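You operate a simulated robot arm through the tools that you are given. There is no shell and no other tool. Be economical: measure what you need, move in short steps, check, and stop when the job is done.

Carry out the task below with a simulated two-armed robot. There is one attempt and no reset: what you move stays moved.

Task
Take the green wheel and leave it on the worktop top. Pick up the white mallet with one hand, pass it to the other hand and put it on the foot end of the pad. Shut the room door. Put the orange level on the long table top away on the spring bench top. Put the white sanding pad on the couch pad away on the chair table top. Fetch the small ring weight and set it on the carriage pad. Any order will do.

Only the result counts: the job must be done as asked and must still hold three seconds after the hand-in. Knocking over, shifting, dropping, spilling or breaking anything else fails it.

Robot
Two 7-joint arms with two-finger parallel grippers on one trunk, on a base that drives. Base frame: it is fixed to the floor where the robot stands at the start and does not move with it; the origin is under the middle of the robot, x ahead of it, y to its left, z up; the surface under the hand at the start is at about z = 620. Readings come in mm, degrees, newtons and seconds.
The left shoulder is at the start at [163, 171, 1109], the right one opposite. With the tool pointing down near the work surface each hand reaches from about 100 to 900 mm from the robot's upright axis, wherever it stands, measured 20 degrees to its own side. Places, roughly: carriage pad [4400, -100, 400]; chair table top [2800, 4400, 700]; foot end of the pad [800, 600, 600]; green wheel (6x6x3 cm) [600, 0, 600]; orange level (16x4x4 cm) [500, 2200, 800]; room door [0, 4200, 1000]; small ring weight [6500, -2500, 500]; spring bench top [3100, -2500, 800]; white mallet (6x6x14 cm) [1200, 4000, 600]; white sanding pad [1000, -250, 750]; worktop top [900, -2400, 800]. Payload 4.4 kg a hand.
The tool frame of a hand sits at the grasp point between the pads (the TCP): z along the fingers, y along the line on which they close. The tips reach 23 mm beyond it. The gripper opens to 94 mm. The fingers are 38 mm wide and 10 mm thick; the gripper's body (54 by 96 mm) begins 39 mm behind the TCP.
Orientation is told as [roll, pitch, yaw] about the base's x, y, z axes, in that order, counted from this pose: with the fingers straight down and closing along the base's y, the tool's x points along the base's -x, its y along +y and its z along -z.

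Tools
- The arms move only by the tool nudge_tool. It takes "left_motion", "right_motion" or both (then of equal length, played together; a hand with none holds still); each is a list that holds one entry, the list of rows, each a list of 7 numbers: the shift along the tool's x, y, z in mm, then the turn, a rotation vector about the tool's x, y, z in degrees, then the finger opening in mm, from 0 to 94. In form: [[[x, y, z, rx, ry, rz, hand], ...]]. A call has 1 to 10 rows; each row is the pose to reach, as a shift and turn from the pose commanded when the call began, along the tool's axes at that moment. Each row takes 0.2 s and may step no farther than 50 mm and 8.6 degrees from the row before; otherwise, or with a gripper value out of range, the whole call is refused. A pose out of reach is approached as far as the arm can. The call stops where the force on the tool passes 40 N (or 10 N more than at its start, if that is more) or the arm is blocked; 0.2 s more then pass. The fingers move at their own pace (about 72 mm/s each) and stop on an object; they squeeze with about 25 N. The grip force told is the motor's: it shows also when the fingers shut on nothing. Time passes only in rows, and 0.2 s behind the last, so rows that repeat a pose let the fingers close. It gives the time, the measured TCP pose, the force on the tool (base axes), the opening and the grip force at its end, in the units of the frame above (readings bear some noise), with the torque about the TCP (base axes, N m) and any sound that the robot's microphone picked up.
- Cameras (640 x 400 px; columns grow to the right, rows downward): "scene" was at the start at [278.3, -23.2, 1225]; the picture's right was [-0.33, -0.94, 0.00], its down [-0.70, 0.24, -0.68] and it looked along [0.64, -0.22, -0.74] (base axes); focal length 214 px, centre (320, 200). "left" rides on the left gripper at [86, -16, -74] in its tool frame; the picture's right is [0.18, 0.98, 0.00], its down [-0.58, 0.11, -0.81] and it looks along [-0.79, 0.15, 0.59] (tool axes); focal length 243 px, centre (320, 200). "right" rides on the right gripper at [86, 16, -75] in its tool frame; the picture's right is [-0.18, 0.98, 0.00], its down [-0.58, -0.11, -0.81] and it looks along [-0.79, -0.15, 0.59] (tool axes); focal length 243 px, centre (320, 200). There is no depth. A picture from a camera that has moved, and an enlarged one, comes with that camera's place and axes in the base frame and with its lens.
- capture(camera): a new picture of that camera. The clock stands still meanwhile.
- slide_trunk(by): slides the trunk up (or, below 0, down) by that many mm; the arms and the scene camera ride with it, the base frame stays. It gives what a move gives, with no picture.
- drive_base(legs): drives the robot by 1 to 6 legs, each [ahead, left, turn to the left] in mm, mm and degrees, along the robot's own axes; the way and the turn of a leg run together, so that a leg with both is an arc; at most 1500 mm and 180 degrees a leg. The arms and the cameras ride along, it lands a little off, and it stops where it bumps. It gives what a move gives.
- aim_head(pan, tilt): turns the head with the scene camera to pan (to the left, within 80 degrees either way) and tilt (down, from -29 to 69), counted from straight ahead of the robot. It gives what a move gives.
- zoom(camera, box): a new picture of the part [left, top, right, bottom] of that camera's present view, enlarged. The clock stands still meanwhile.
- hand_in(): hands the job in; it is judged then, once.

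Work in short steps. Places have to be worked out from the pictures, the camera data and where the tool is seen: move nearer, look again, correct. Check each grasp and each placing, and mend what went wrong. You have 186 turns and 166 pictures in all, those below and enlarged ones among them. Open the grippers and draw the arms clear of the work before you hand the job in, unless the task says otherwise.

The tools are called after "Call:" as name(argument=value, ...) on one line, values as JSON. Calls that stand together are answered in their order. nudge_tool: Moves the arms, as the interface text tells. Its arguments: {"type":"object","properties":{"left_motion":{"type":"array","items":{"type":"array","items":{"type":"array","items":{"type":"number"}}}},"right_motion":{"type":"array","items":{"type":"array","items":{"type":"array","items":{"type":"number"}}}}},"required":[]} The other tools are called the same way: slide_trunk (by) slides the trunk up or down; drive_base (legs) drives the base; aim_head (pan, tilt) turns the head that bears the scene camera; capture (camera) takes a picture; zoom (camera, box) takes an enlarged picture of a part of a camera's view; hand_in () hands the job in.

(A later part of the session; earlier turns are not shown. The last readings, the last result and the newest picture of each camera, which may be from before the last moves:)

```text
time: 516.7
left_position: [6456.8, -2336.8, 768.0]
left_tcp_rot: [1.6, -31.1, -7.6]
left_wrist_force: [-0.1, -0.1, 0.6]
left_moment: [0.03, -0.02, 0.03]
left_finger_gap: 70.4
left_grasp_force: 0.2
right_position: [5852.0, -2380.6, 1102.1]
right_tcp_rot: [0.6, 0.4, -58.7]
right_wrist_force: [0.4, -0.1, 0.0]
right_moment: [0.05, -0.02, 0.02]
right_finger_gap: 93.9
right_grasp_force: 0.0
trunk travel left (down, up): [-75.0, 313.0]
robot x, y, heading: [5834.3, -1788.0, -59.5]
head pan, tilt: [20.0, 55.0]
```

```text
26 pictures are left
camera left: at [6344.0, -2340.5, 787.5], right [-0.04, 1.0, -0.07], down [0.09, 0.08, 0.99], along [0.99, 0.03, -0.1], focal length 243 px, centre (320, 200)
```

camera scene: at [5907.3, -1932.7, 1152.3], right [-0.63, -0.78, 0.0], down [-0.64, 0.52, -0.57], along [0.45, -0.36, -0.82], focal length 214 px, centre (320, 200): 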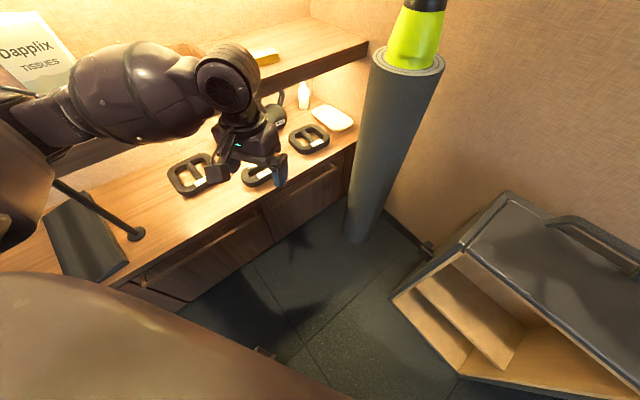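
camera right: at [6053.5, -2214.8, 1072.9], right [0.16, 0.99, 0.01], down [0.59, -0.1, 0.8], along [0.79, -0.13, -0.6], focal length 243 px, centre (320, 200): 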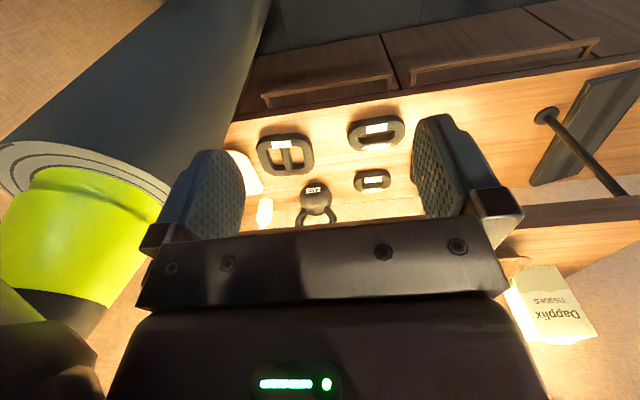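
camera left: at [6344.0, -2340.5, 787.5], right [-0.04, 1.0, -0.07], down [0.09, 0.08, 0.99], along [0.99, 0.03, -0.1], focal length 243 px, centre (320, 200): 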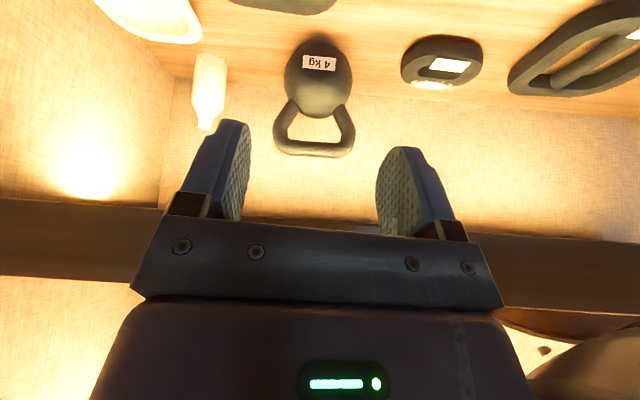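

No block with the arm stretched. The shelf underside is ≈787; lower the hand to z≈648, then drive the rest.

Call:
nudge_tool(left_motion=[[[21, 0, 34, 0, 0, 0, 70], [42, 0, 68, 0, 0, 0, 70], [62, 0, 103, 0, 0, 0, 70]]])

Call:
drive_base(legs=[[90, 42, 0]])

Call:
capture(camera="left")

Call:
capture(camera="scene")

```text
time: 517.5
left_position: [6453.6, -2332.5, 647.6]
left_tcp_rot: [1.6, -31.0, -7.6]
left_wrist_force: [0.6, -0.4, 0.1]
left_moment: [0.05, -0.02, 0.0]
left_finger_gap: 70.1
left_grasp_force: 0.2
right_position: [5853.6, -2379.6, 1102.7]
right_tcp_rot: [0.5, 0.4, -58.7]
right_wrist_force: [-0.5, -0.8, -0.1]
right_moment: [0.0, -0.01, 0.01]
right_finger_gap: 93.9
right_grasp_force: 0.0
trunk travel left (down, up): [-75.0, 313.0]
robot x, y, heading: [5832.6, -1781.0, -59.1]
head pan, tilt: [20.0, 55.0]
```

```text
time: 518.6
left_position: [6536.5, -2389.1, 648.1]
left_tcp_rot: [1.5, -31.0, -7.6]
left_wrist_force: [-0.1, -0.5, -0.4]
left_moment: [-0.01, -0.01, 0.03]
left_finger_gap: 70.2
left_grasp_force: 0.2
right_position: [5936.1, -2436.8, 1102.1]
right_tcp_rot: [0.5, 0.3, -58.6]
right_wrist_force: [-1.0, -0.5, 0.6]
right_moment: [-0.01, 0.0, 0.0]
right_finger_gap: 94.1
right_grasp_force: 0.0
trunk travel left (down, up): [-75.0, 313.0]
robot x, y, heading: [5914.7, -1839.1, -59.2]
head pan, tilt: [20.0, 55.0]
```

```text
25 pictures are left
camera left: at [6423.4, -2392.4, 667.8], right [-0.04, 1.0, -0.07], down [0.09, 0.08, 0.99], along [0.99, 0.03, -0.1], focal length 243 px, centre (320, 200)
```

left: 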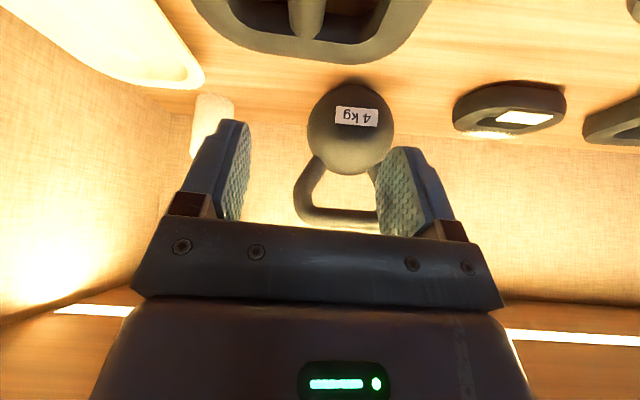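

```text
24 pictures are left
camera scene: at [6102.2, -2099.7, 1152.1], right [-0.63, -0.78, 0.0], down [-0.64, 0.52, -0.57], along [0.44, -0.36, -0.82], focal length 214 px, centre (320, 200)
```

scene: 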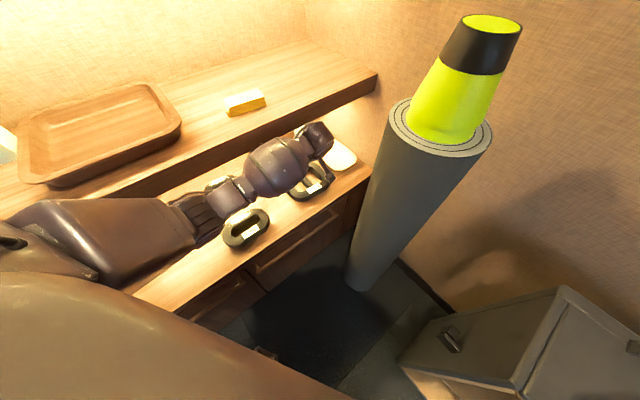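

Ring bar centre ≈(6562,-2406). Centre over it with opening 56, then descend.

Call:
nudge_tool(left_motion=[[[-24, -15, 14, 0, 0, 0, 56], [-14, -15, 31, 0, 0, 0, 56], [-3, -15, 49, 0, 0, 0, 56], [7, -15, 66, 0, 0, 0, 56]]])

Call:
capture(camera="left")

Call:
zoom(camera="scene", box=[200, 90, 380, 260])

```text
time: 519.6
left_position: [6561.4, -2404.9, 588.1]
left_tcp_rot: [1.6, -30.8, -7.6]
left_wrist_force: [-0.3, -0.2, 0.0]
left_moment: [-0.01, -0.01, 0.0]
left_finger_gap: 56.2
left_grasp_force: 0.0
right_position: [5936.5, -2437.1, 1102.2]
right_tcp_rot: [0.5, 0.3, -58.7]
right_wrist_force: [-0.1, -0.1, 0.1]
right_moment: [0.02, -0.01, -0.02]
right_finger_gap: 94.1
right_grasp_force: 0.0
trunk travel left (down, up): [-75.0, 313.0]
robot x, y, heading: [5913.1, -1842.6, -59.0]
head pan, tilt: [20.0, 55.0]
```

```text
23 pictures are left
camera left: at [6448.7, -2409.7, 607.3], right [-0.04, 1.0, -0.07], down [0.09, 0.07, 0.99], along [0.99, 0.03, -0.1], focal length 243 px, centre (320, 200)
```

left: 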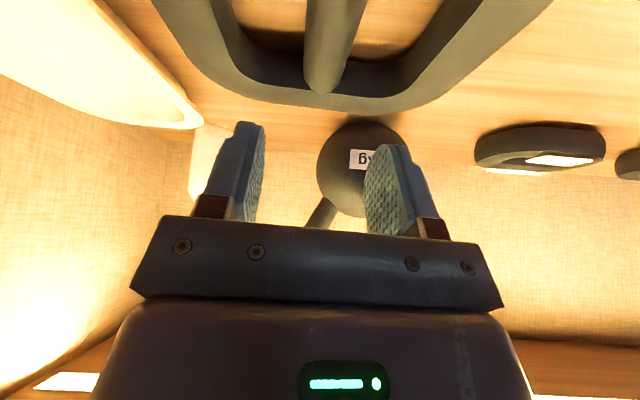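

```text
2.35 times, centred on (290, 175) of scene
camera zoom: at [6101.9, -2099.7, 1152.0], right [-0.63, -0.78, 0.0], down [-0.64, 0.52, -0.57], along [0.45, -0.36, -0.82], focal length 505 px, centre (391, 259)
```

zoom: 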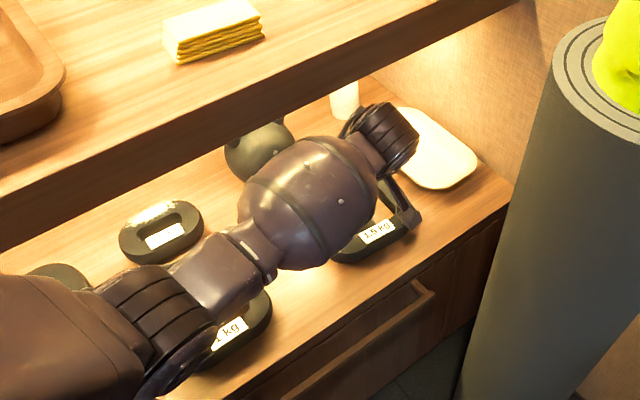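

Fingers straddle the bar line (y≈-2405). Descend and grip the bar.

Call:
nudge_tool(left_motion=[[[10, 0, 17, 0, 0, 0, 56], [20, 0, 33, 0, 0, 0, 56], [27, 0, 45, 0, 0, 0, 56], [30, 0, 51, 0, 0, 0, 56], [30, 0, 51, 0, 0, 0, 10], [30, 0, 51, 0, 0, 0, 10], [30, 0, 51, 0, 0, 0, 10]]])

```text
time: 521.2
left_position: [6562.1, -2404.4, 530.5]
left_tcp_rot: [1.6, -30.8, -7.6]
left_wrist_force: [0.1, -5.3, -0.5]
left_moment: [-0.2, -0.05, -0.05]
left_finger_gap: 28.6
left_grasp_force: 25.2
right_position: [5935.3, -2438.5, 1102.1]
right_tcp_rot: [0.5, 0.3, -58.6]
right_wrist_force: [0.2, -0.7, -0.3]
right_moment: [-0.03, 0.0, 0.0]
right_finger_gap: 93.9
right_grasp_force: 0.1
trunk travel left (down, up): [-75.0, 313.0]
robot x, y, heading: [5915.3, -1839.8, -59.2]
head pan, tilt: [20.0, 55.0]
```

Bar gripped (28.6 mm). Lift 100 mm and check.

Call:
nudge_tool(left_motion=[[[-13, 0, -21, 0, 0, 0, 10], [-26, 0, -43, 0, 0, 0, 10], [-39, 0, -64, 0, 0, 0, 10], [-52, 0, -86, 0, 0, 0, 10]]])

Call:
capture(camera="left")

```text
time: 522.2
left_position: [6562.9, -2405.7, 630.6]
left_tcp_rot: [1.6, -31.0, -7.5]
left_wrist_force: [0.2, 0.0, -13.8]
left_moment: [-0.02, 0.06, 0.03]
left_finger_gap: 28.3
left_grasp_force: 24.9
right_position: [5935.3, -2436.3, 1102.2]
right_tcp_rot: [0.5, 0.2, -58.6]
right_wrist_force: [-0.7, 0.7, 0.6]
right_moment: [-0.01, 0.0, 0.0]
right_finger_gap: 93.6
right_grasp_force: 0.1
trunk travel left (down, up): [-75.0, 313.0]
robot x, y, heading: [5915.0, -1838.9, -59.1]
head pan, tilt: [20.0, 55.0]
```

```text
21 pictures are left
camera left: at [6450.0, -2410.2, 649.2], right [-0.04, 1.0, -0.07], down [0.09, 0.07, 0.99], along [0.99, 0.03, -0.1], focal length 243 px, centre (320, 200)
```

left: 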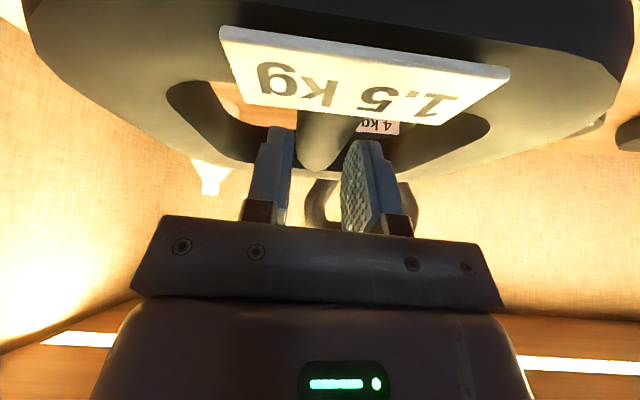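

Ring weight lifted (≈1.4 kg). Back out along the way I came, then turn left to face +y.

Call:
drive_base(legs=[[-242, -82, 0], [-365, 20, 0], [0, 0, 150]])

Call:
aim_head(pan=20, tilt=25)

Call:
capture(camera="scene")

```text
time: 532.2
left_position: [5270.2, -549.8, 627.8]
left_tcp_rot: [1.6, -31.0, 143.0]
left_wrist_force: [0.3, 0.4, -13.8]
left_moment: [-0.04, -0.02, -0.01]
left_finger_gap: 28.4
left_grasp_force: 24.7
right_position: [5831.6, -831.5, 1101.7]
right_tcp_rot: [0.4, 0.4, 92.0]
right_wrist_force: [0.0, -0.1, -0.8]
right_moment: [0.01, 0.01, -0.01]
right_finger_gap: 94.0
right_grasp_force: 0.0
trunk travel left (down, up): [-75.0, 313.0]
robot x, y, heading: [5555.2, -1360.7, 91.7]
head pan, tilt: [20.0, 55.0]
```

```text
time: 533.1
left_position: [5270.1, -549.7, 628.7]
left_tcp_rot: [1.7, -30.9, 143.0]
left_wrist_force: [0.7, -0.3, -14.4]
left_moment: [-0.02, -0.09, 0.0]
left_finger_gap: 28.4
left_grasp_force: 25.4
right_position: [5832.5, -831.6, 1101.6]
right_tcp_rot: [0.5, 0.3, 91.9]
right_wrist_force: [0.5, 0.1, -0.4]
right_moment: [0.0, -0.04, -0.02]
right_finger_gap: 93.9
right_grasp_force: 0.1
trunk travel left (down, up): [-75.0, 313.0]
robot x, y, heading: [5553.7, -1366.3, 91.6]
head pan, tilt: [20.0, 25.0]
```

```text
20 pictures are left
camera scene: at [5514.9, -1018.7, 1195.7], right [0.93, 0.37, 0.0], down [0.16, -0.4, -0.91], along [-0.33, 0.84, -0.42], focal length 214 px, centre (320, 200)
```

scene: 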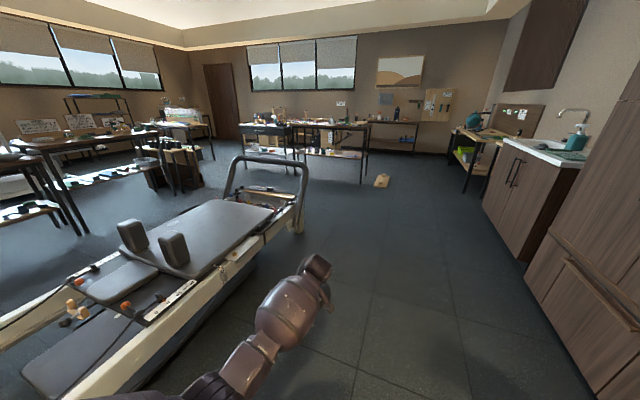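

Carriage pad seen at ≈(4400,-80), free floor on this side. Drive along +y, then turn to face the reformer.

Call:
drive_base(legs=[[1500, 0, 0], [75, 0, 0], [0, 0, 88.4]])

Call:
aim_head(pan=10, tilt=40)

Call:
capture(camera="scene")

```text
time: 543.7
left_position: [4691.9, 455.7, 634.4]
left_tcp_rot: [0.5, -31.0, -161.6]
left_wrist_force: [-3.4, 3.4, 1.0]
left_moment: [-0.36, -0.24, 0.02]
left_finger_gap: 10.1
left_grasp_force: 0.0
right_position: [5231.6, 758.5, 1102.2]
right_tcp_rot: [0.5, 0.2, 148.7]
right_wrist_force: [0.8, 0.7, 0.0]
right_moment: [-0.01, -0.01, 0.0]
right_finger_gap: 94.1
right_grasp_force: 0.1
trunk travel left (down, up): [-75.0, 313.0]
robot x, y, heading: [5523.8, 233.4, 148.4]
head pan, tilt: [20.0, 25.0]
stopped in leg 3: the force on the tool passed its limit at 191 N (the readings are from after the stop); the commanded pose is now the measured one
```

```text
time: 544.5
left_position: [4690.1, 457.5, 634.4]
left_tcp_rot: [0.6, -31.1, -161.4]
left_wrist_force: [-1.1, 4.2, 1.5]
left_moment: [-0.49, -0.23, 0.13]
left_finger_gap: 9.9
left_grasp_force: 0.0
right_position: [5233.1, 757.5, 1102.7]
right_tcp_rot: [0.5, 0.2, 148.7]
right_wrist_force: [0.4, -0.2, 0.6]
right_moment: [-0.04, -0.03, 0.0]
right_finger_gap: 94.0
right_grasp_force: 0.0
trunk travel left (down, up): [-75.0, 313.0]
robot x, y, heading: [5523.7, 236.3, 148.2]
head pan, tilt: [10.0, 40.0]
```

```text
19 pictures are left
camera scene: at [5228.5, 404.1, 1173.0], right [0.37, 0.93, 0.0], down [0.6, -0.24, -0.77], along [-0.71, 0.28, -0.64], focal length 214 px, centre (320, 200)
```

scene: 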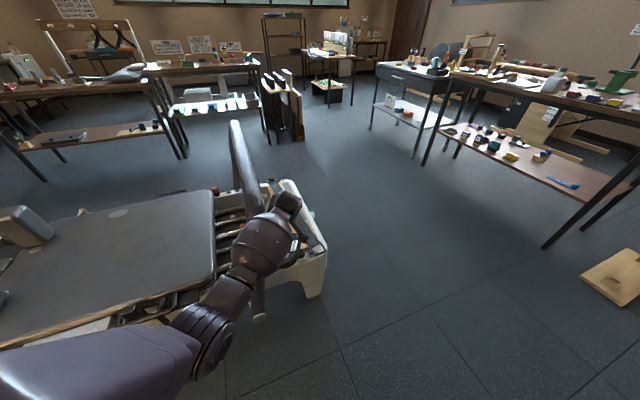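

The left hand struck the footbar and lost the ring. Look for it.

Call:
zoom(camera="scene", box=[180, 110, 360, 340])

Call:
capture(camera="left")

```text
1.74 times, centred on (270, 225) of scene
camera zoom: at [5228.5, 404.1, 1173.0], right [0.37, 0.93, 0.0], down [0.6, -0.24, -0.77], along [-0.71, 0.28, -0.64], focal length 373 px, centre (407, 156)
```

zoom: 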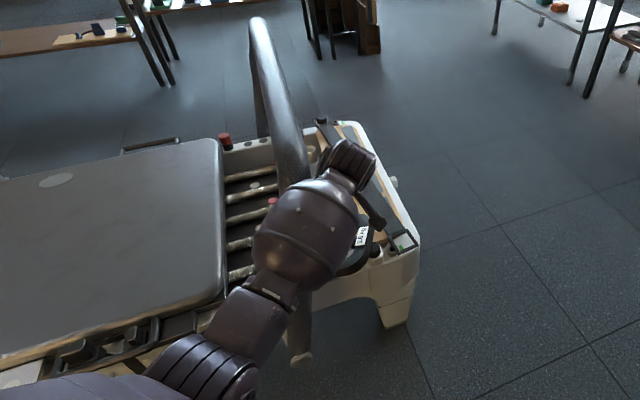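

```text
17 pictures are left
camera left: at [4792.6, 507.7, 653.4], right [0.47, -0.88, -0.09], down [-0.05, -0.12, 0.99], along [-0.88, -0.46, -0.1], focal length 243 px, centre (320, 200)
```

left: 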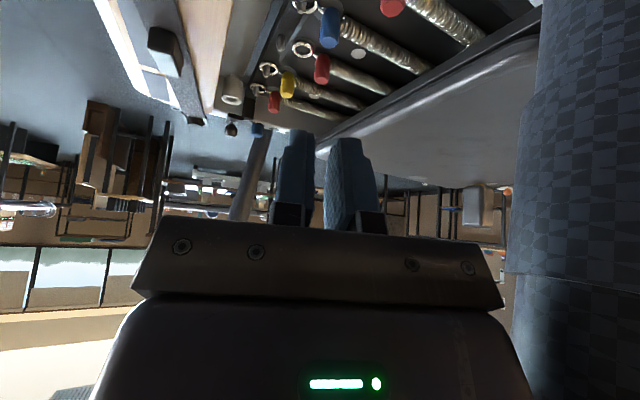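

The ring lies on the reformer's foot frame near (4680,490), label up. Raise the left hand straight up clear of the footbar, open it, and look.

Call:
nudge_tool(left_motion=[[[-20, 0, -34, 0, 0, 0, 10], [-40, 0, -68, 0, 0, 0, 10], [-60, 0, -103, 0, 0, 0, 10], [-82, 0, -137, 0, 0, 0, 56], [-103, 0, -171, 0, 0, 0, 56]]])

Call:
capture(camera="scene")

```text
time: 544.8
left_position: [4694.6, 460.2, 650.5]
left_tcp_rot: [0.9, -30.5, -162.0]
left_wrist_force: [-0.3, 7.6, -7.3]
left_moment: [-0.27, 0.24, 0.2]
left_finger_gap: 10.3
left_grasp_force: 0.1
right_position: [5233.5, 757.5, 1104.8]
right_tcp_rot: [0.5, 0.1, 148.6]
right_wrist_force: [0.2, 0.0, 0.5]
right_moment: [0.03, 0.04, 0.0]
right_finger_gap: 94.2
right_grasp_force: 0.0
trunk travel left (down, up): [-75.0, 313.0]
robot x, y, heading: [5520.3, 234.0, 148.3]
head pan, tilt: [10.0, 40.0]
stopped in row 1 (left hand): the force on the tool passed its limit at 47 N (the readings are from after the stop); the commanded pose is now the measured one
```

```text
16 pictures are left
camera scene: at [5229.1, 404.4, 1173.1], right [0.37, 0.93, 0.0], down [0.6, -0.24, -0.77], along [-0.71, 0.29, -0.64], focal length 214 px, centre (320, 200)
```

scene: 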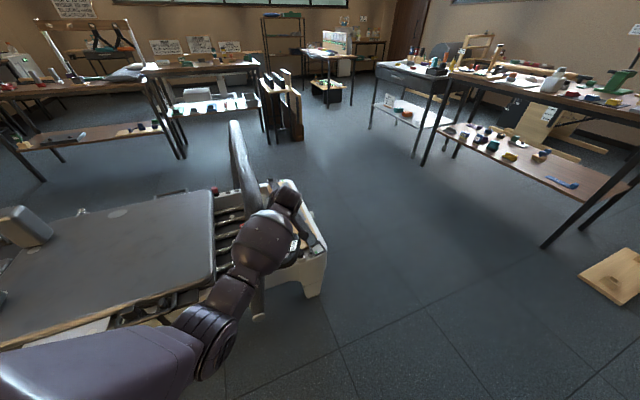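

Something hooks when rising. Move the hand sideways away from the footbar (toward +y), then look from the wrist camera.

Call:
nudge_tool(left_motion=[[[0, -12, 0, 0, 0, 0, 10], [0, -24, 0, 0, 0, 0, 10], [0, -36, 0, 0, 0, 0, 10], [0, -48, 0, 0, 0, 0, 10]]])

Call:
capture(camera="left")

```text
time: 545.8
left_position: [4679.1, 504.8, 649.1]
left_tcp_rot: [0.8, -30.6, -161.9]
left_wrist_force: [2.7, 3.6, -3.4]
left_moment: [-0.26, 0.34, 0.24]
left_finger_gap: 10.1
left_grasp_force: 0.1
right_position: [5232.9, 758.4, 1102.0]
right_tcp_rot: [0.5, 0.2, 148.8]
right_wrist_force: [-0.3, 0.0, 0.3]
right_moment: [0.0, 0.01, 0.0]
right_finger_gap: 93.9
right_grasp_force: 0.1
trunk travel left (down, up): [-75.0, 313.0]
robot x, y, heading: [5525.1, 233.0, 148.2]
head pan, tilt: [10.0, 40.0]
```

```text
15 pictures are left
camera left: at [4780.4, 554.8, 669.4], right [0.46, -0.88, -0.08], down [-0.05, -0.12, 0.99], along [-0.88, -0.45, -0.1], focal length 243 px, centre (320, 200)
```

left: 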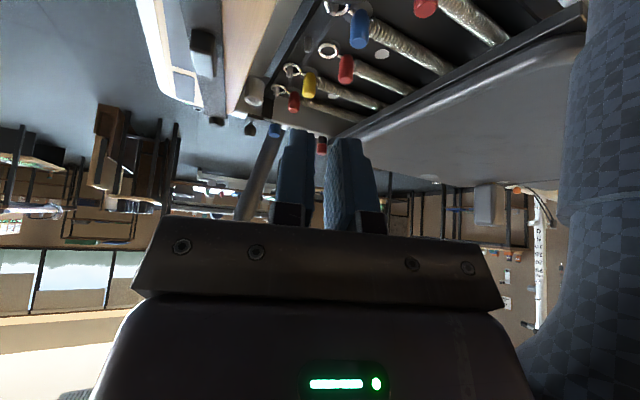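

Freed sideways. Now raise.

Call:
nudge_tool(left_motion=[[[-20, -8, -34, 0, 0, 0, 10], [-40, -16, -68, 0, 0, 0, 10], [-60, -24, -103, 0, 0, 0, 10], [-82, -24, -137, 0, 0, 0, 10], [-103, -24, -171, 0, 0, 0, 10]]])

Call:
zoom(camera="scene", box=[180, 100, 380, 340])

```text
time: 547.0
left_position: [4672.6, 525.1, 850.0]
left_tcp_rot: [0.8, -30.6, -161.8]
left_wrist_force: [0.1, 0.1, 0.5]
left_moment: [-0.02, 0.01, -0.02]
left_finger_gap: 10.1
left_grasp_force: 0.0
right_position: [5233.7, 756.7, 1104.8]
right_tcp_rot: [0.5, 0.1, 148.6]
right_wrist_force: [0.2, 0.1, -0.9]
right_moment: [0.0, 0.03, 0.01]
right_finger_gap: 94.2
right_grasp_force: 0.1
trunk travel left (down, up): [-75.0, 313.0]
robot x, y, heading: [5522.9, 237.2, 148.1]
head pan, tilt: [10.0, 40.0]
```

```text
1.67 times, centred on (280, 220) of scene
camera zoom: at [5229.3, 404.0, 1173.3], right [0.37, 0.93, 0.0], down [0.6, -0.24, -0.77], along [-0.71, 0.29, -0.64], focal length 358 px, centre (387, 167)
```

zoom: 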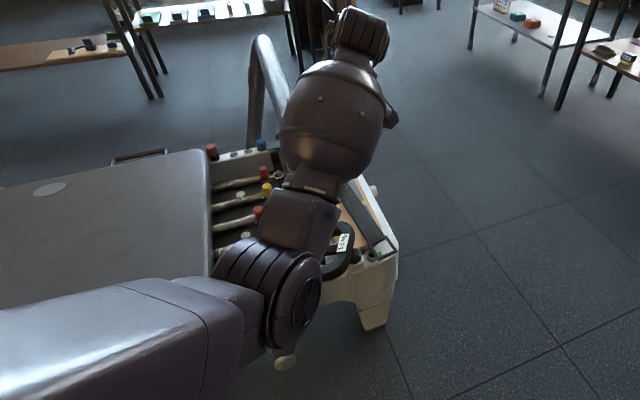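

Ring rests on the foot frame at zoom (343,248). Back the base 250 mm for a clear view.

Call:
drive_base(legs=[[-260, 0, 0]])

Call:
aim_head(pan=12, tilt=33)

Call:
zoom(camera="scene", box=[180, 120, 380, 300])

```text
time: 548.9
left_position: [4887.3, 393.1, 848.3]
left_tcp_rot: [0.8, -30.6, -162.0]
left_wrist_force: [0.2, 0.1, 0.2]
left_moment: [0.01, 0.03, 0.0]
left_finger_gap: 10.2
left_grasp_force: 0.2
right_position: [5449.7, 623.8, 1102.5]
right_tcp_rot: [0.6, 0.1, 148.4]
right_wrist_force: [0.4, -0.2, 1.1]
right_moment: [0.02, -0.03, -0.01]
right_finger_gap: 93.8
right_grasp_force: 0.1
trunk travel left (down, up): [-75.0, 313.0]
robot x, y, heading: [5736.9, 100.2, 147.8]
head pan, tilt: [10.0, 40.0]
```

```text
time: 549.6
left_position: [4886.6, 393.5, 847.3]
left_tcp_rot: [0.8, -30.6, -162.0]
left_wrist_force: [0.7, -0.2, 0.1]
left_moment: [-0.02, -0.03, -0.03]
left_finger_gap: 9.9
left_grasp_force: 0.1
right_position: [5448.5, 624.9, 1103.2]
right_tcp_rot: [0.5, 0.2, 148.5]
right_wrist_force: [0.4, 0.4, -0.4]
right_moment: [-0.02, 0.01, 0.03]
right_finger_gap: 94.0
right_grasp_force: 0.1
trunk travel left (down, up): [-75.0, 313.0]
robot x, y, heading: [5733.5, 103.9, 147.7]
head pan, tilt: [12.0, 33.0]
```

```text
2.22 times, centred on (280, 210) of scene
camera zoom: at [5439.4, 269.5, 1183.5], right [0.34, 0.94, 0.0], down [0.51, -0.19, -0.84], along [-0.79, 0.29, -0.55], focal length 477 px, centre (409, 178)
```

zoom: 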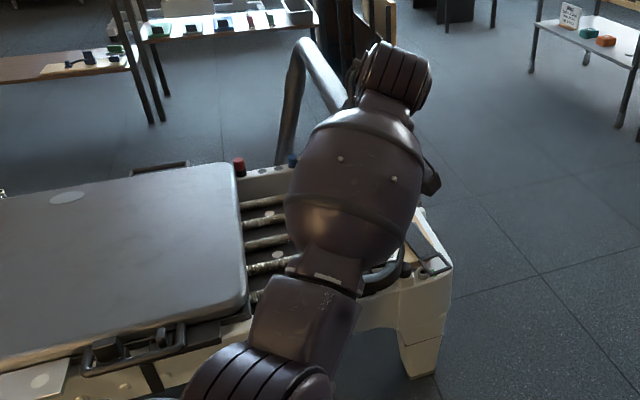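

Face the reformer squarely (heading 180) so the right hand can view and reach the ring.

Call:
drive_base(legs=[[0, 0, 32.2], [0, -180, 0], [300, 0, 0]])

Call:
capture(camera="right")

Call:
aim_head(pan=-10, tilt=40)

Call:
capture(camera="scene")

```text
time: 555.0
left_position: [4563.2, 82.1, 847.7]
left_tcp_rot: [0.8, -30.5, -130.1]
left_wrist_force: [0.2, 0.1, -0.5]
left_moment: [-0.03, -0.03, 0.0]
left_finger_gap: 9.9
left_grasp_force: 0.0
right_position: [4917.4, 575.3, 1102.8]
right_tcp_rot: [0.4, 0.2, -179.6]
right_wrist_force: [0.7, -0.5, -1.2]
right_moment: [0.0, -0.02, 0.0]
right_finger_gap: 94.1
right_grasp_force: 0.0
trunk travel left (down, up): [-75.0, 313.0]
robot x, y, heading: [5438.8, 282.1, 180.3]
head pan, tilt: [12.0, 33.0]
```

```text
12 pictures are left
camera right: at [5003.5, 560.1, 1177.9], right [-0.17, -0.98, 0.01], down [-0.59, 0.11, 0.8], along [-0.79, 0.14, -0.6], focal length 243 px, centre (320, 200)
```

right: 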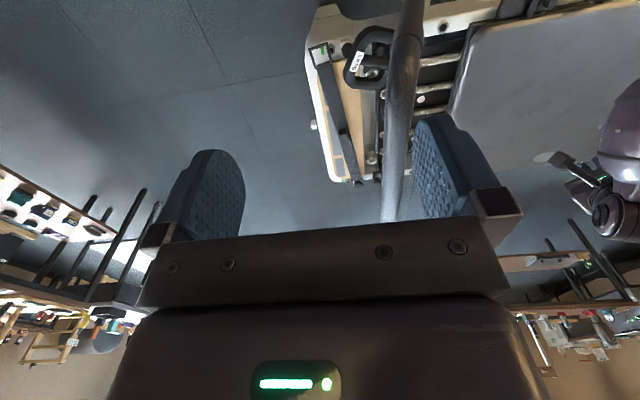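

```text
time: 555.9
left_position: [4563.8, 81.3, 846.6]
left_tcp_rot: [0.8, -30.7, -129.9]
left_wrist_force: [-0.3, -0.6, 0.7]
left_moment: [0.04, 0.01, -0.04]
left_finger_gap: 10.0
left_grasp_force: 0.1
right_position: [4917.6, 574.9, 1102.9]
right_tcp_rot: [0.4, 0.2, -179.6]
right_wrist_force: [0.6, 0.2, 0.1]
right_moment: [0.0, 0.02, 0.02]
right_finger_gap: 93.9
right_grasp_force: 0.0
trunk travel left (down, up): [-75.0, 313.0]
robot x, y, heading: [5441.0, 287.3, 179.9]
head pan, tilt: [-10.0, 40.0]
```

```text
11 pictures are left
camera scene: at [5102.2, 302.9, 1172.9], right [0.17, 0.98, 0.0], down [0.63, -0.11, -0.77], along [-0.75, 0.13, -0.64], focal length 214 px, centre (320, 200)
```

scene: 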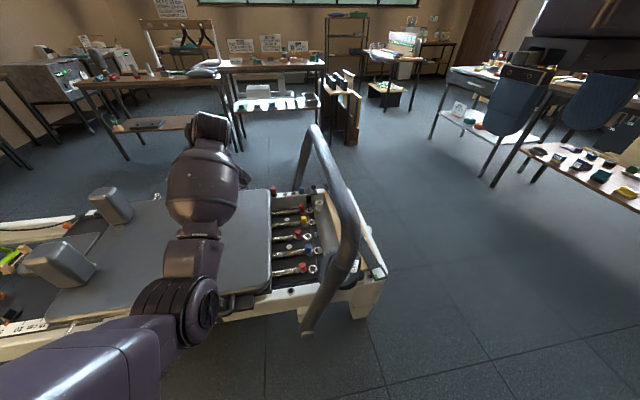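

Call:
zoom(camera="right", box=[300, 0, 460, 110])

```text
3.64 times, centred on (380, 55) of right
camera zoom: at [5003.9, 560.1, 1178.0], right [-0.17, -0.98, 0.01], down [-0.59, 0.11, 0.8], along [-0.79, 0.14, -0.6], focal length 882 px, centre (102, 727)
```

zoom: 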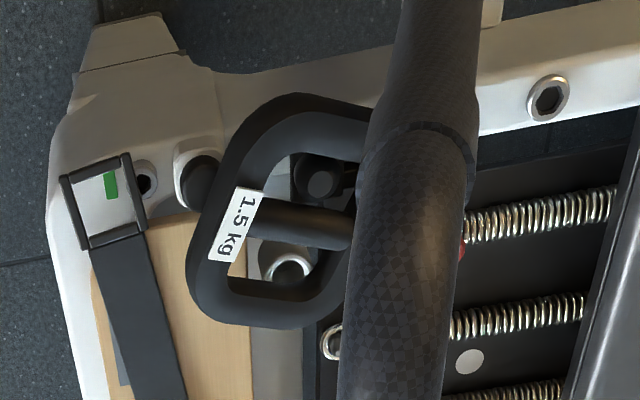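

The ring lies flat at ≈(4655,468) on the foot frame, beside the footbar (y≈390–447, z≈620). Its bar runs along y, so I'll fetch it from the foot end facing -y. Drive around.

Call:
drive_base(legs=[[0, -880, 0], [0, 0, 90], [0, -635, 0]])

Call:
capture(camera="right")

```text
time: 573.0
left_position: [4972.5, 283.7, 847.6]
left_tcp_rot: [0.7, -30.7, -42.7]
left_wrist_force: [-0.3, 0.3, 0.4]
left_moment: [-0.02, 0.0, 0.0]
left_finger_gap: 10.2
left_grasp_force: 0.0
right_position: [4495.9, 658.3, 1102.2]
right_tcp_rot: [0.6, 0.2, -92.1]
right_wrist_force: [-0.3, -1.1, 0.2]
right_moment: [0.0, -0.03, 0.01]
right_finger_gap: 93.9
right_grasp_force: 0.2
trunk travel left (down, up): [-75.0, 313.0]
robot x, y, heading: [4807.5, 1166.3, -92.7]
head pan, tilt: [-10.0, 40.0]
```

```text
9 pictures are left
camera right: at [4514.9, 744.4, 1178.0], right [0.98, -0.22, 0.01], down [-0.14, -0.58, 0.8], along [-0.17, -0.78, -0.6], focal length 243 px, centre (320, 200)
```

right: 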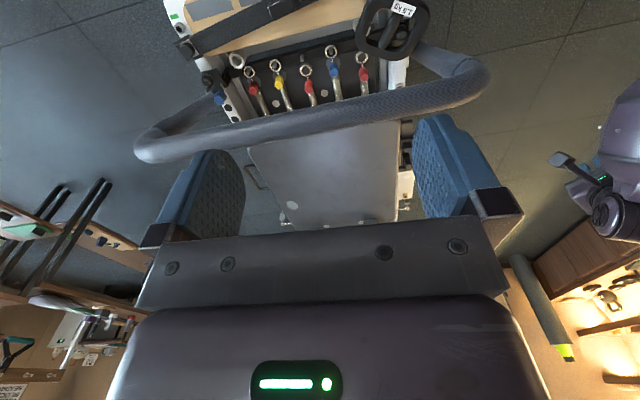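

Bring the right hand down toward the ring, yawing 15° to its bar.

Call:
nudge_tool(right_motion=[[[-9, 16, 42, 0, 0, 1.5, 60], [-18, 32, 84, 0, 0, 3, 60], [-27, 48, 126, 0, -3, 4.5, 60], [-36, 64, 168, 0, -6, 6, 60], [-45, 80, 210, 0, -9, 7.5, 60], [-54, 96, 252, 0, -12, 9, 60], [-63, 112, 294, 0, -16, 10, 60], [-72, 128, 336, 0, -20, 11, 60], [-81, 144, 378, 0, -24, 12, 60], [-90, 160, 420, 0, -28, 13, 60]]])

Call:
capture(camera="right")

```text
time: 575.2
left_position: [4973.6, 282.9, 849.4]
left_tcp_rot: [0.6, -30.8, -42.5]
left_wrist_force: [-0.1, 0.3, 0.8]
left_moment: [0.01, -0.02, 0.02]
left_finger_gap: 10.0
left_grasp_force: 0.1
right_position: [4592.6, 577.7, 732.8]
right_tcp_rot: [4.1, -27.6, -106.5]
right_wrist_force: [0.9, 0.1, -0.6]
right_moment: [-0.03, 0.0, -0.01]
right_finger_gap: 59.9
right_grasp_force: 0.1
right hand out of reach, approached as far as the arm can: row 8, 9, 10
trunk travel left (down, up): [-75.0, 313.0]
robot x, y, heading: [4811.2, 1170.2, -92.6]
head pan, tilt: [-10.0, 40.0]
```

```text
8 pictures are left
camera right: at [4634.3, 680.4, 760.1], right [0.9, -0.4, 0.15], down [-0.2, -0.09, 0.98], along [-0.38, -0.91, -0.16], focal length 243 px, centre (320, 200)
```

right: 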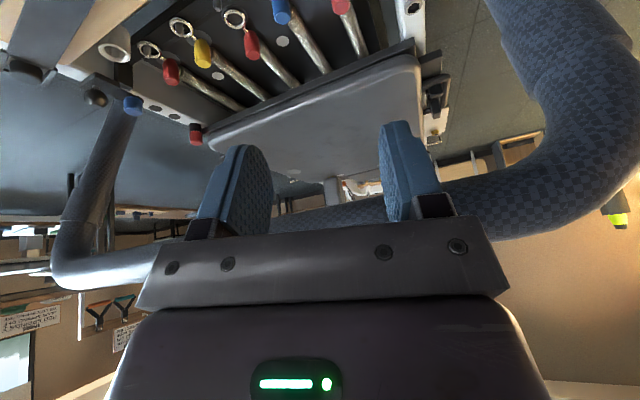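

Reach is limited; lower the trunk 70 and reduce the tilt while moving over the ring.

Call:
slide_trunk(by=-70)

Call:
nudge_tool(right_motion=[[[0, 22, 29, 0, 2.5, 0, 60], [0, 44, 58, 0, 5, 0, 60], [-1, 66, 87, 0, 7.5, 0, 60], [-2, 87, 117, 0, 10, 0, 60], [-2, 87, 117, 0, 10, 0, 60]]])

```text
time: 576.3
left_position: [4971.2, 284.0, 781.5]
left_tcp_rot: [0.6, -30.7, -42.6]
left_wrist_force: [0.2, 0.5, 0.4]
left_moment: [0.02, 0.01, -0.02]
left_finger_gap: 10.0
left_grasp_force: 0.0
right_position: [4588.6, 577.0, 662.0]
right_tcp_rot: [3.9, -27.6, -106.4]
right_wrist_force: [-0.3, 0.5, 1.3]
right_moment: [0.02, 0.0, -0.02]
right_finger_gap: 59.8
right_grasp_force: 0.1
trunk travel left (down, up): [-5.0, 383.0]
robot x, y, heading: [4811.0, 1167.4, -92.6]
head pan, tilt: [-10.0, 40.0]
```

```text
time: 577.5
left_position: [4973.2, 282.5, 778.1]
left_tcp_rot: [0.8, -30.6, -42.5]
left_wrist_force: [-0.4, 0.9, -0.1]
left_moment: [0.0, -0.01, -0.01]
left_finger_gap: 9.8
left_grasp_force: 0.1
right_position: [4604.7, 530.2, 610.1]
right_tcp_rot: [3.8, -17.4, -105.7]
right_wrist_force: [0.2, 0.0, 0.6]
right_moment: [0.02, -0.01, -0.05]
right_finger_gap: 60.0
right_grasp_force: 0.0
right hand out of reach, approached as far as the arm can: row 2, 3, 4, 5
trunk travel left (down, up): [-5.0, 383.0]
robot x, y, heading: [4805.6, 1167.0, -92.8]
head pan, tilt: [-10.0, 40.0]
```

The limit is lateral; use the base to shift the hand over the ring, then go straight down.

Call:
drive_base(legs=[[42, 57, 0]])

Call:
nudge_tool(right_motion=[[[10, 0, 32, 0, 0, 0, 60], [20, 0, 64, 0, 0, 0, 60]]])

Call:
capture(camera="right")

```text
time: 578.7
left_position: [5027.4, 238.0, 778.0]
left_tcp_rot: [0.9, -30.6, -42.6]
left_wrist_force: [0.5, -0.8, -1.4]
left_moment: [-0.01, -0.01, 0.03]
left_finger_gap: 9.7
left_grasp_force: 0.1
right_position: [4662.0, 485.4, 610.0]
right_tcp_rot: [3.7, -17.5, -105.7]
right_wrist_force: [-0.9, -0.9, 1.1]
right_moment: [-0.02, -0.03, -0.02]
right_finger_gap: 59.9
right_grasp_force: 0.1
trunk travel left (down, up): [-5.0, 383.0]
robot x, y, heading: [4866.6, 1118.7, -92.6]
head pan, tilt: [-10.0, 40.0]
```

```text
time: 579.3
left_position: [5027.6, 238.7, 776.9]
left_tcp_rot: [0.8, -30.6, -42.6]
left_wrist_force: [0.2, 0.7, -0.5]
left_moment: [0.0, -0.01, -0.01]
left_finger_gap: 9.8
left_grasp_force: 0.0
right_position: [4634.7, 493.7, 567.0]
right_tcp_rot: [3.8, -17.3, -105.8]
right_wrist_force: [-0.8, 0.3, 0.4]
right_moment: [0.0, 0.01, -0.03]
right_finger_gap: 60.1
right_grasp_force: 0.0
right hand out of reach, approached as far as the arm can: row 1, 2
trunk travel left (down, up): [-5.0, 383.0]
robot x, y, heading: [4860.2, 1122.1, -93.1]
head pan, tilt: [-10.0, 40.0]
```

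```text
7 pictures are left
camera right: at [4673.5, 591.6, 613.2], right [0.9, -0.42, 0.12], down [-0.24, -0.26, 0.93], along [-0.36, -0.87, -0.34], focal length 243 px, centre (320, 200)
```

right: 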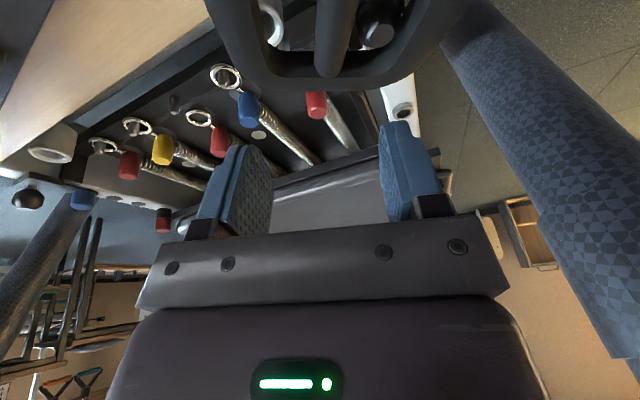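

Going down pushes the hand outward (wrist limit). I take the arm outward and down first, then bring it back over the ring with the base.

Call:
nudge_tool(right_motion=[[[-2, -29, 21, 0, 0, 0, 60], [-4, -58, 42, 0, 0, 0, 60], [-6, -87, 62, 0, 0, 0, 60], [-6, -87, 62, 0, 0, 0, 60]]])

```text
time: 580.3
left_position: [5028.6, 238.8, 778.3]
left_tcp_rot: [0.8, -30.6, -42.7]
left_wrist_force: [-0.4, -0.2, 0.3]
left_moment: [-0.02, 0.0, -0.01]
left_finger_gap: 9.9
left_grasp_force: 0.0
right_position: [4546.2, 489.2, 506.1]
right_tcp_rot: [3.8, -17.4, -105.6]
right_wrist_force: [-0.5, 0.9, 0.2]
right_moment: [0.03, 0.01, -0.03]
right_finger_gap: 60.2
right_grasp_force: 0.0
trunk travel left (down, up): [-5.0, 383.0]
robot x, y, heading: [4865.9, 1123.4, -92.7]
head pan, tilt: [-10.0, 40.0]
```

Call:
drive_base(legs=[[5, 106, 0]])

Call:
capture(camera="right")

```text
time: 581.9
left_position: [5133.0, 229.0, 778.3]
left_tcp_rot: [0.8, -30.6, -42.7]
left_wrist_force: [0.4, -0.1, -1.2]
left_moment: [0.01, 0.02, 0.0]
left_finger_gap: 10.0
left_grasp_force: 0.1
right_position: [4653.2, 479.9, 505.3]
right_tcp_rot: [3.8, -17.4, -105.8]
right_wrist_force: [0.0, -0.3, -0.2]
right_moment: [0.01, 0.01, -0.02]
right_finger_gap: 60.1
right_grasp_force: 0.0
trunk travel left (down, up): [-5.0, 383.0]
robot x, y, heading: [4970.6, 1110.5, -92.6]
head pan, tilt: [-10.0, 40.0]
```

```text
6 pictures are left
camera right: at [4693.5, 579.0, 551.6], right [0.9, -0.42, 0.12], down [-0.24, -0.26, 0.93], along [-0.36, -0.87, -0.34], focal length 243 px, centre (320, 200)
```

right: 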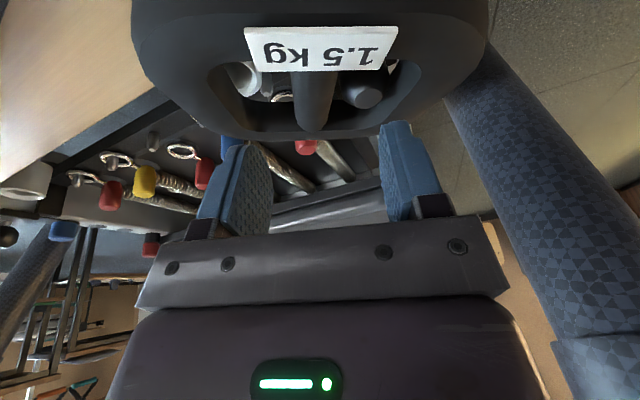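

Good alignment; ring at z≈425–455, bar heading ≈-113°. Yaw 7° more, descend to z≈460 and close on the bar.

Call:
nudge_tool(right_motion=[[[-2, 1, 10, 0, 0, 3.5, 52], [-4, 2, 22, 0, 0, 7, 52], [-4, 2, 34, 0, 0, 7, 52], [-4, 2, 46, 0, 0, 7, 52], [-4, 2, 48, 0, 0, 7, 52], [-4, 2, 48, 0, 0, 7, 10], [-4, 2, 48, 0, 0, 7, 10], [-4, 2, 48, 0, 0, 7, 10]]])

```text
time: 583.7
left_position: [5134.3, 229.3, 777.4]
left_tcp_rot: [0.8, -30.6, -42.7]
left_wrist_force: [0.5, -0.2, 0.1]
left_moment: [0.02, -0.01, 0.02]
left_finger_gap: 10.0
left_grasp_force: 0.1
right_position: [4640.4, 468.7, 486.3]
right_tcp_rot: [6.0, -16.9, -113.1]
right_wrist_force: [0.0, 0.2, 0.2]
right_moment: [-0.02, 0.01, 0.0]
right_finger_gap: 10.1
right_grasp_force: 0.1
right hand out of reach, approached as far as the arm can: row 2, 3, 4, 5, 6, 7, 8
trunk travel left (down, up): [-5.0, 383.0]
robot x, y, heading: [4966.0, 1113.4, -92.9]
head pan, tilt: [-10.0, 40.0]
```

Limited again just above the bar. Lift slightly, shift the base 42 mm left, then come across and down.

Call:
nudge_tool(right_motion=[[[-5, -6, -20, 0, 0, 0, 52], [-10, -11, -40, 0, 0, 0, 52], [-10, -11, -40, 0, 0, 0, 52]]])

Call:
drive_base(legs=[[0, 45, 0]])

Call:
nudge_tool(right_motion=[[[-17, -29, 5, 0, 0, 0, 52], [-17, -29, 5, 0, 0, 0, 52], [-12, -29, 20, 0, 0, 0, 52], [-8, -29, 34, 0, 0, 0, 52], [-5, -29, 44, 0, 0, 0, 52], [-5, -29, 44, 0, 0, 0, 52]]])

Call:
capture(camera="right")

```text
time: 584.5
left_position: [5132.3, 228.2, 777.4]
left_tcp_rot: [0.8, -30.6, -42.7]
left_wrist_force: [-0.6, 0.0, 0.2]
left_moment: [0.01, 0.0, 0.01]
left_finger_gap: 10.2
left_grasp_force: 0.2
right_position: [4628.8, 476.4, 524.4]
right_tcp_rot: [6.0, -16.8, -113.0]
right_wrist_force: [-0.1, -0.2, -0.3]
right_moment: [0.01, -0.04, 0.01]
right_finger_gap: 52.0
right_grasp_force: 0.1
trunk travel left (down, up): [-5.0, 383.0]
robot x, y, heading: [4975.2, 1113.4, -92.6]
head pan, tilt: [-10.0, 40.0]
```

```text
time: 585.6
left_position: [5177.6, 227.0, 778.3]
left_tcp_rot: [0.8, -30.6, -42.7]
left_wrist_force: [1.0, 0.1, -0.5]
left_moment: [0.0, 0.0, 0.02]
left_finger_gap: 9.8
left_grasp_force: 0.1
right_position: [4671.7, 474.2, 524.0]
right_tcp_rot: [5.9, -16.9, -113.2]
right_wrist_force: [-0.9, -0.4, 0.6]
right_moment: [0.03, 0.03, 0.04]
right_finger_gap: 51.9
right_grasp_force: 0.2
trunk travel left (down, up): [-5.0, 383.0]
robot x, y, heading: [5014.1, 1105.0, -92.7]
head pan, tilt: [-10.0, 40.0]
```

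```text
time: 587.0
left_position: [5176.4, 226.4, 778.8]
left_tcp_rot: [0.7, -30.6, -42.8]
left_wrist_force: [-1.1, 0.6, 0.2]
left_moment: [0.0, -0.03, 0.02]
left_finger_gap: 9.9
left_grasp_force: 0.0
right_position: [4639.8, 466.8, 479.6]
right_tcp_rot: [6.1, -16.8, -113.0]
right_wrist_force: [1.2, 0.2, -0.4]
right_moment: [0.0, 0.01, 0.01]
right_finger_gap: 52.2
right_grasp_force: 0.1
trunk travel left (down, up): [-5.0, 383.0]
robot x, y, heading: [5015.5, 1109.9, -92.5]
head pan, tilt: [-10.0, 40.0]
```

```text
5 pictures are left
camera right: at [4689.1, 559.3, 527.3], right [0.84, -0.52, 0.15], down [-0.31, -0.23, 0.93], along [-0.45, -0.82, -0.35], focal length 243 px, centre (320, 200)
```

right: 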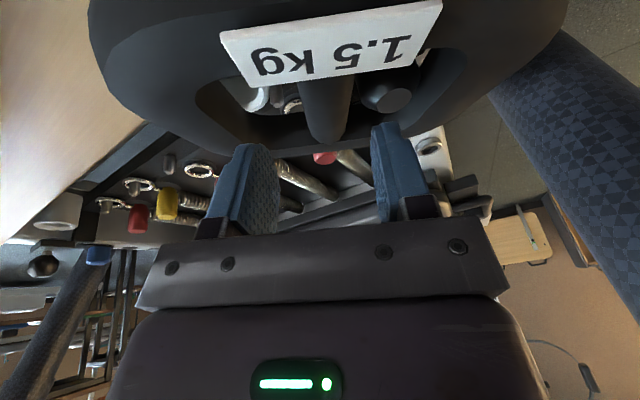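

Now it follows exactly and straddles the bar. Descend 28 more and close.

Call:
nudge_tool(right_motion=[[[5, 0, 9, 0, 0, 0, 52], [9, -1, 17, 0, 0, 0, 52], [13, -2, 25, 0, 0, 0, 52], [13, -2, 25, 0, 0, 0, 10], [13, -2, 25, 0, 0, 0, 10], [13, -2, 25, 0, 0, 0, 10]]])

```text
time: 588.3
left_position: [5177.7, 226.5, 777.6]
left_tcp_rot: [0.7, -30.5, -42.7]
left_wrist_force: [-0.1, -0.7, -0.3]
left_moment: [-0.01, -0.03, -0.02]
left_finger_gap: 10.1
left_grasp_force: 0.0
right_position: [4649.5, 468.5, 463.9]
right_tcp_rot: [6.9, -16.7, -113.0]
right_wrist_force: [1.1, -1.1, 2.9]
right_moment: [-0.18, -0.13, -0.1]
right_finger_gap: 26.9
right_grasp_force: 25.4
right hand out of reach, approached as far as the arm can: row 2, 3, 4, 5, 6
trunk travel left (down, up): [-5.0, 383.0]
robot x, y, heading: [5016.9, 1107.1, -92.6]
head pan, tilt: [-10.0, 40.0]
stopped in row 6 (right hand): the force on the tool passed its limit at 41 N (the readings are from after the stop); the commanded pose is now the measured one
```

Gripped the bar (26.9 mm). Lift 80 mm gently, then back the base away from the footbar.

Call:
nudge_tool(right_motion=[[[-3, 0, -10, 0, 0, 0, 5], [-6, -3, -29, 0, 0, 0, 5], [-12, -6, -48, 0, 0, 0, 5], [-18, -8, -67, 0, 0, 0, 5], [-22, -8, -80, 0, 0, 0, 5]]])

```text
time: 589.5
left_position: [5178.9, 227.0, 778.7]
left_tcp_rot: [0.8, -30.5, -42.6]
left_wrist_force: [0.5, -0.6, -0.4]
left_moment: [0.01, -0.01, -0.01]
left_finger_gap: 10.1
left_grasp_force: 0.0
right_position: [4632.8, 476.2, 546.9]
right_tcp_rot: [6.7, -16.8, -112.9]
right_wrist_force: [0.7, 0.0, -0.1]
right_moment: [0.02, 0.0, 0.0]
right_finger_gap: 4.6
right_grasp_force: 0.1
trunk travel left (down, up): [-5.0, 383.0]
robot x, y, heading: [5017.8, 1111.8, -92.4]
head pan, tilt: [-10.0, 40.0]
```

It slipped (grip too shallow). Reopen, take the arm 60 mm outward, shift the base 60 mm left, and go deeper.

Call:
nudge_tool(right_motion=[[[-11, -28, 3, 0, 0, 0, 52], [-22, -55, 7, 0, 0, 0, 52], [-22, -55, 7, 0, 0, 0, 52]]])

Call:
drive_base(legs=[[0, 72, 0]])

Call:
capture(camera="right")

```text
time: 590.3
left_position: [5180.0, 227.2, 777.9]
left_tcp_rot: [0.8, -30.6, -42.6]
left_wrist_force: [-0.2, -0.1, -0.6]
left_moment: [0.0, 0.01, 0.01]
left_finger_gap: 10.2
left_grasp_force: 0.0
right_position: [4573.1, 477.6, 540.4]
right_tcp_rot: [6.7, -16.8, -112.9]
right_wrist_force: [1.1, 0.2, -0.1]
right_moment: [0.02, -0.01, -0.02]
right_finger_gap: 51.9
right_grasp_force: 0.0
trunk travel left (down, up): [-5.0, 383.0]
robot x, y, heading: [5016.6, 1109.7, -92.3]
head pan, tilt: [-10.0, 40.0]
```

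```text
time: 591.6
left_position: [5249.0, 222.8, 778.0]
left_tcp_rot: [0.8, -30.6, -42.6]
left_wrist_force: [0.2, 0.0, 0.3]
left_moment: [0.0, 0.01, 0.01]
left_finger_gap: 9.8
left_grasp_force: 0.0
right_position: [4642.5, 473.2, 541.0]
right_tcp_rot: [6.8, -16.8, -112.9]
right_wrist_force: [0.4, -0.1, -0.1]
right_moment: [0.0, 0.0, -0.03]
right_finger_gap: 51.9
right_grasp_force: 0.1
trunk travel left (down, up): [-5.0, 383.0]
robot x, y, heading: [5086.1, 1106.2, -92.8]
head pan, tilt: [-10.0, 40.0]
```

```text
4 pictures are left
camera right: at [4691.2, 568.0, 588.8], right [0.84, -0.51, 0.16], down [-0.32, -0.22, 0.92], along [-0.44, -0.83, -0.35], focal length 243 px, centre (320, 200)
```

right: 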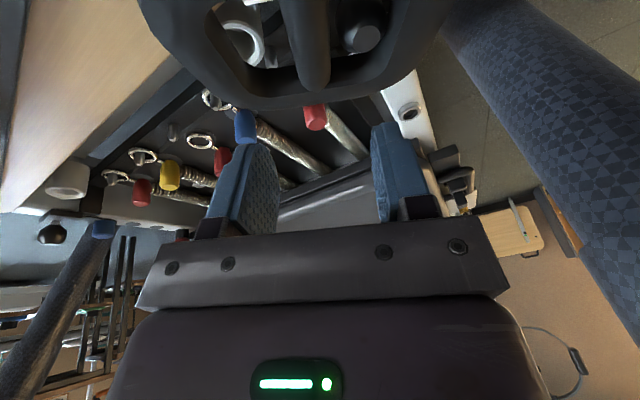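

Realign (6 mm) and go down to z≈440, then close.

Call:
nudge_tool(right_motion=[[[-5, 9, 2, 0, 0, 0, 52], [5, 9, 36, 0, 0, 0, 52], [13, 9, 63, 0, 0, 0, 52], [18, 9, 80, 0, 0, 0, 52], [21, 9, 90, 0, 0, 0, 52], [23, 9, 98, 0, 0, 0, 52], [23, 9, 98, 0, 0, 0, 52]]])

```text
time: 592.9
left_position: [5248.8, 225.7, 782.1]
left_tcp_rot: [0.4, -30.8, -42.6]
left_wrist_force: [-1.0, 0.7, 0.4]
left_moment: [0.01, 0.03, 0.02]
left_finger_gap: 10.0
left_grasp_force: 0.1
right_position: [4658.4, 461.5, 456.0]
right_tcp_rot: [7.1, -17.3, -113.0]
right_wrist_force: [-0.8, 17.5, 41.8]
right_moment: [-0.16, -0.89, 1.01]
right_finger_gap: 52.2
right_grasp_force: 0.6
right hand out of reach, approached as far as the arm can: row 6
trunk travel left (down, up): [-5.0, 383.0]
robot x, y, heading: [5086.1, 1108.7, -92.5]
head pan, tilt: [-10.0, 40.0]
stopped in row 6 (right hand): the force on the tool passed its limit at 47 N (the readings are from after the stop); the commanded pose is now the measured one
```

Tips touched the far rim. Lift, shift 13 mm toward +y, descend again and close.

Call:
nudge_tool(right_motion=[[[6, -10, -12, 0, 0, 0, 52], [9, -10, -2, 0, 0, 0, 52], [12, -10, 5, 0, 0, 0, 52], [14, -10, 11, 0, 0, 0, 52], [14, -10, 11, 0, 0, 0, 8], [14, -10, 11, 0, 0, 0, 8], [14, -10, 11, 0, 0, 0, 8], [14, -10, 11, 0, 0, 0, 8]]])

```text
time: 593.7
left_position: [5247.1, 225.9, 783.3]
left_tcp_rot: [0.5, -30.7, -42.6]
left_wrist_force: [0.0, 0.5, -0.6]
left_moment: [0.0, 0.0, 0.02]
left_finger_gap: 10.0
left_grasp_force: 0.0
right_position: [4651.6, 474.0, 452.9]
right_tcp_rot: [7.1, -17.5, -113.4]
right_wrist_force: [-0.1, 18.8, 49.8]
right_moment: [-0.73, -1.53, 0.52]
right_finger_gap: 51.3
right_grasp_force: 0.1
trunk travel left (down, up): [-5.0, 383.0]
robot x, y, heading: [5085.8, 1108.5, -92.8]
head pan, tilt: [-10.0, 40.0]
stopped in row 3 (right hand): the force on the tool passed its limit at 62 N (the readings are from after the stop); the commanded pose is now the measured one
```

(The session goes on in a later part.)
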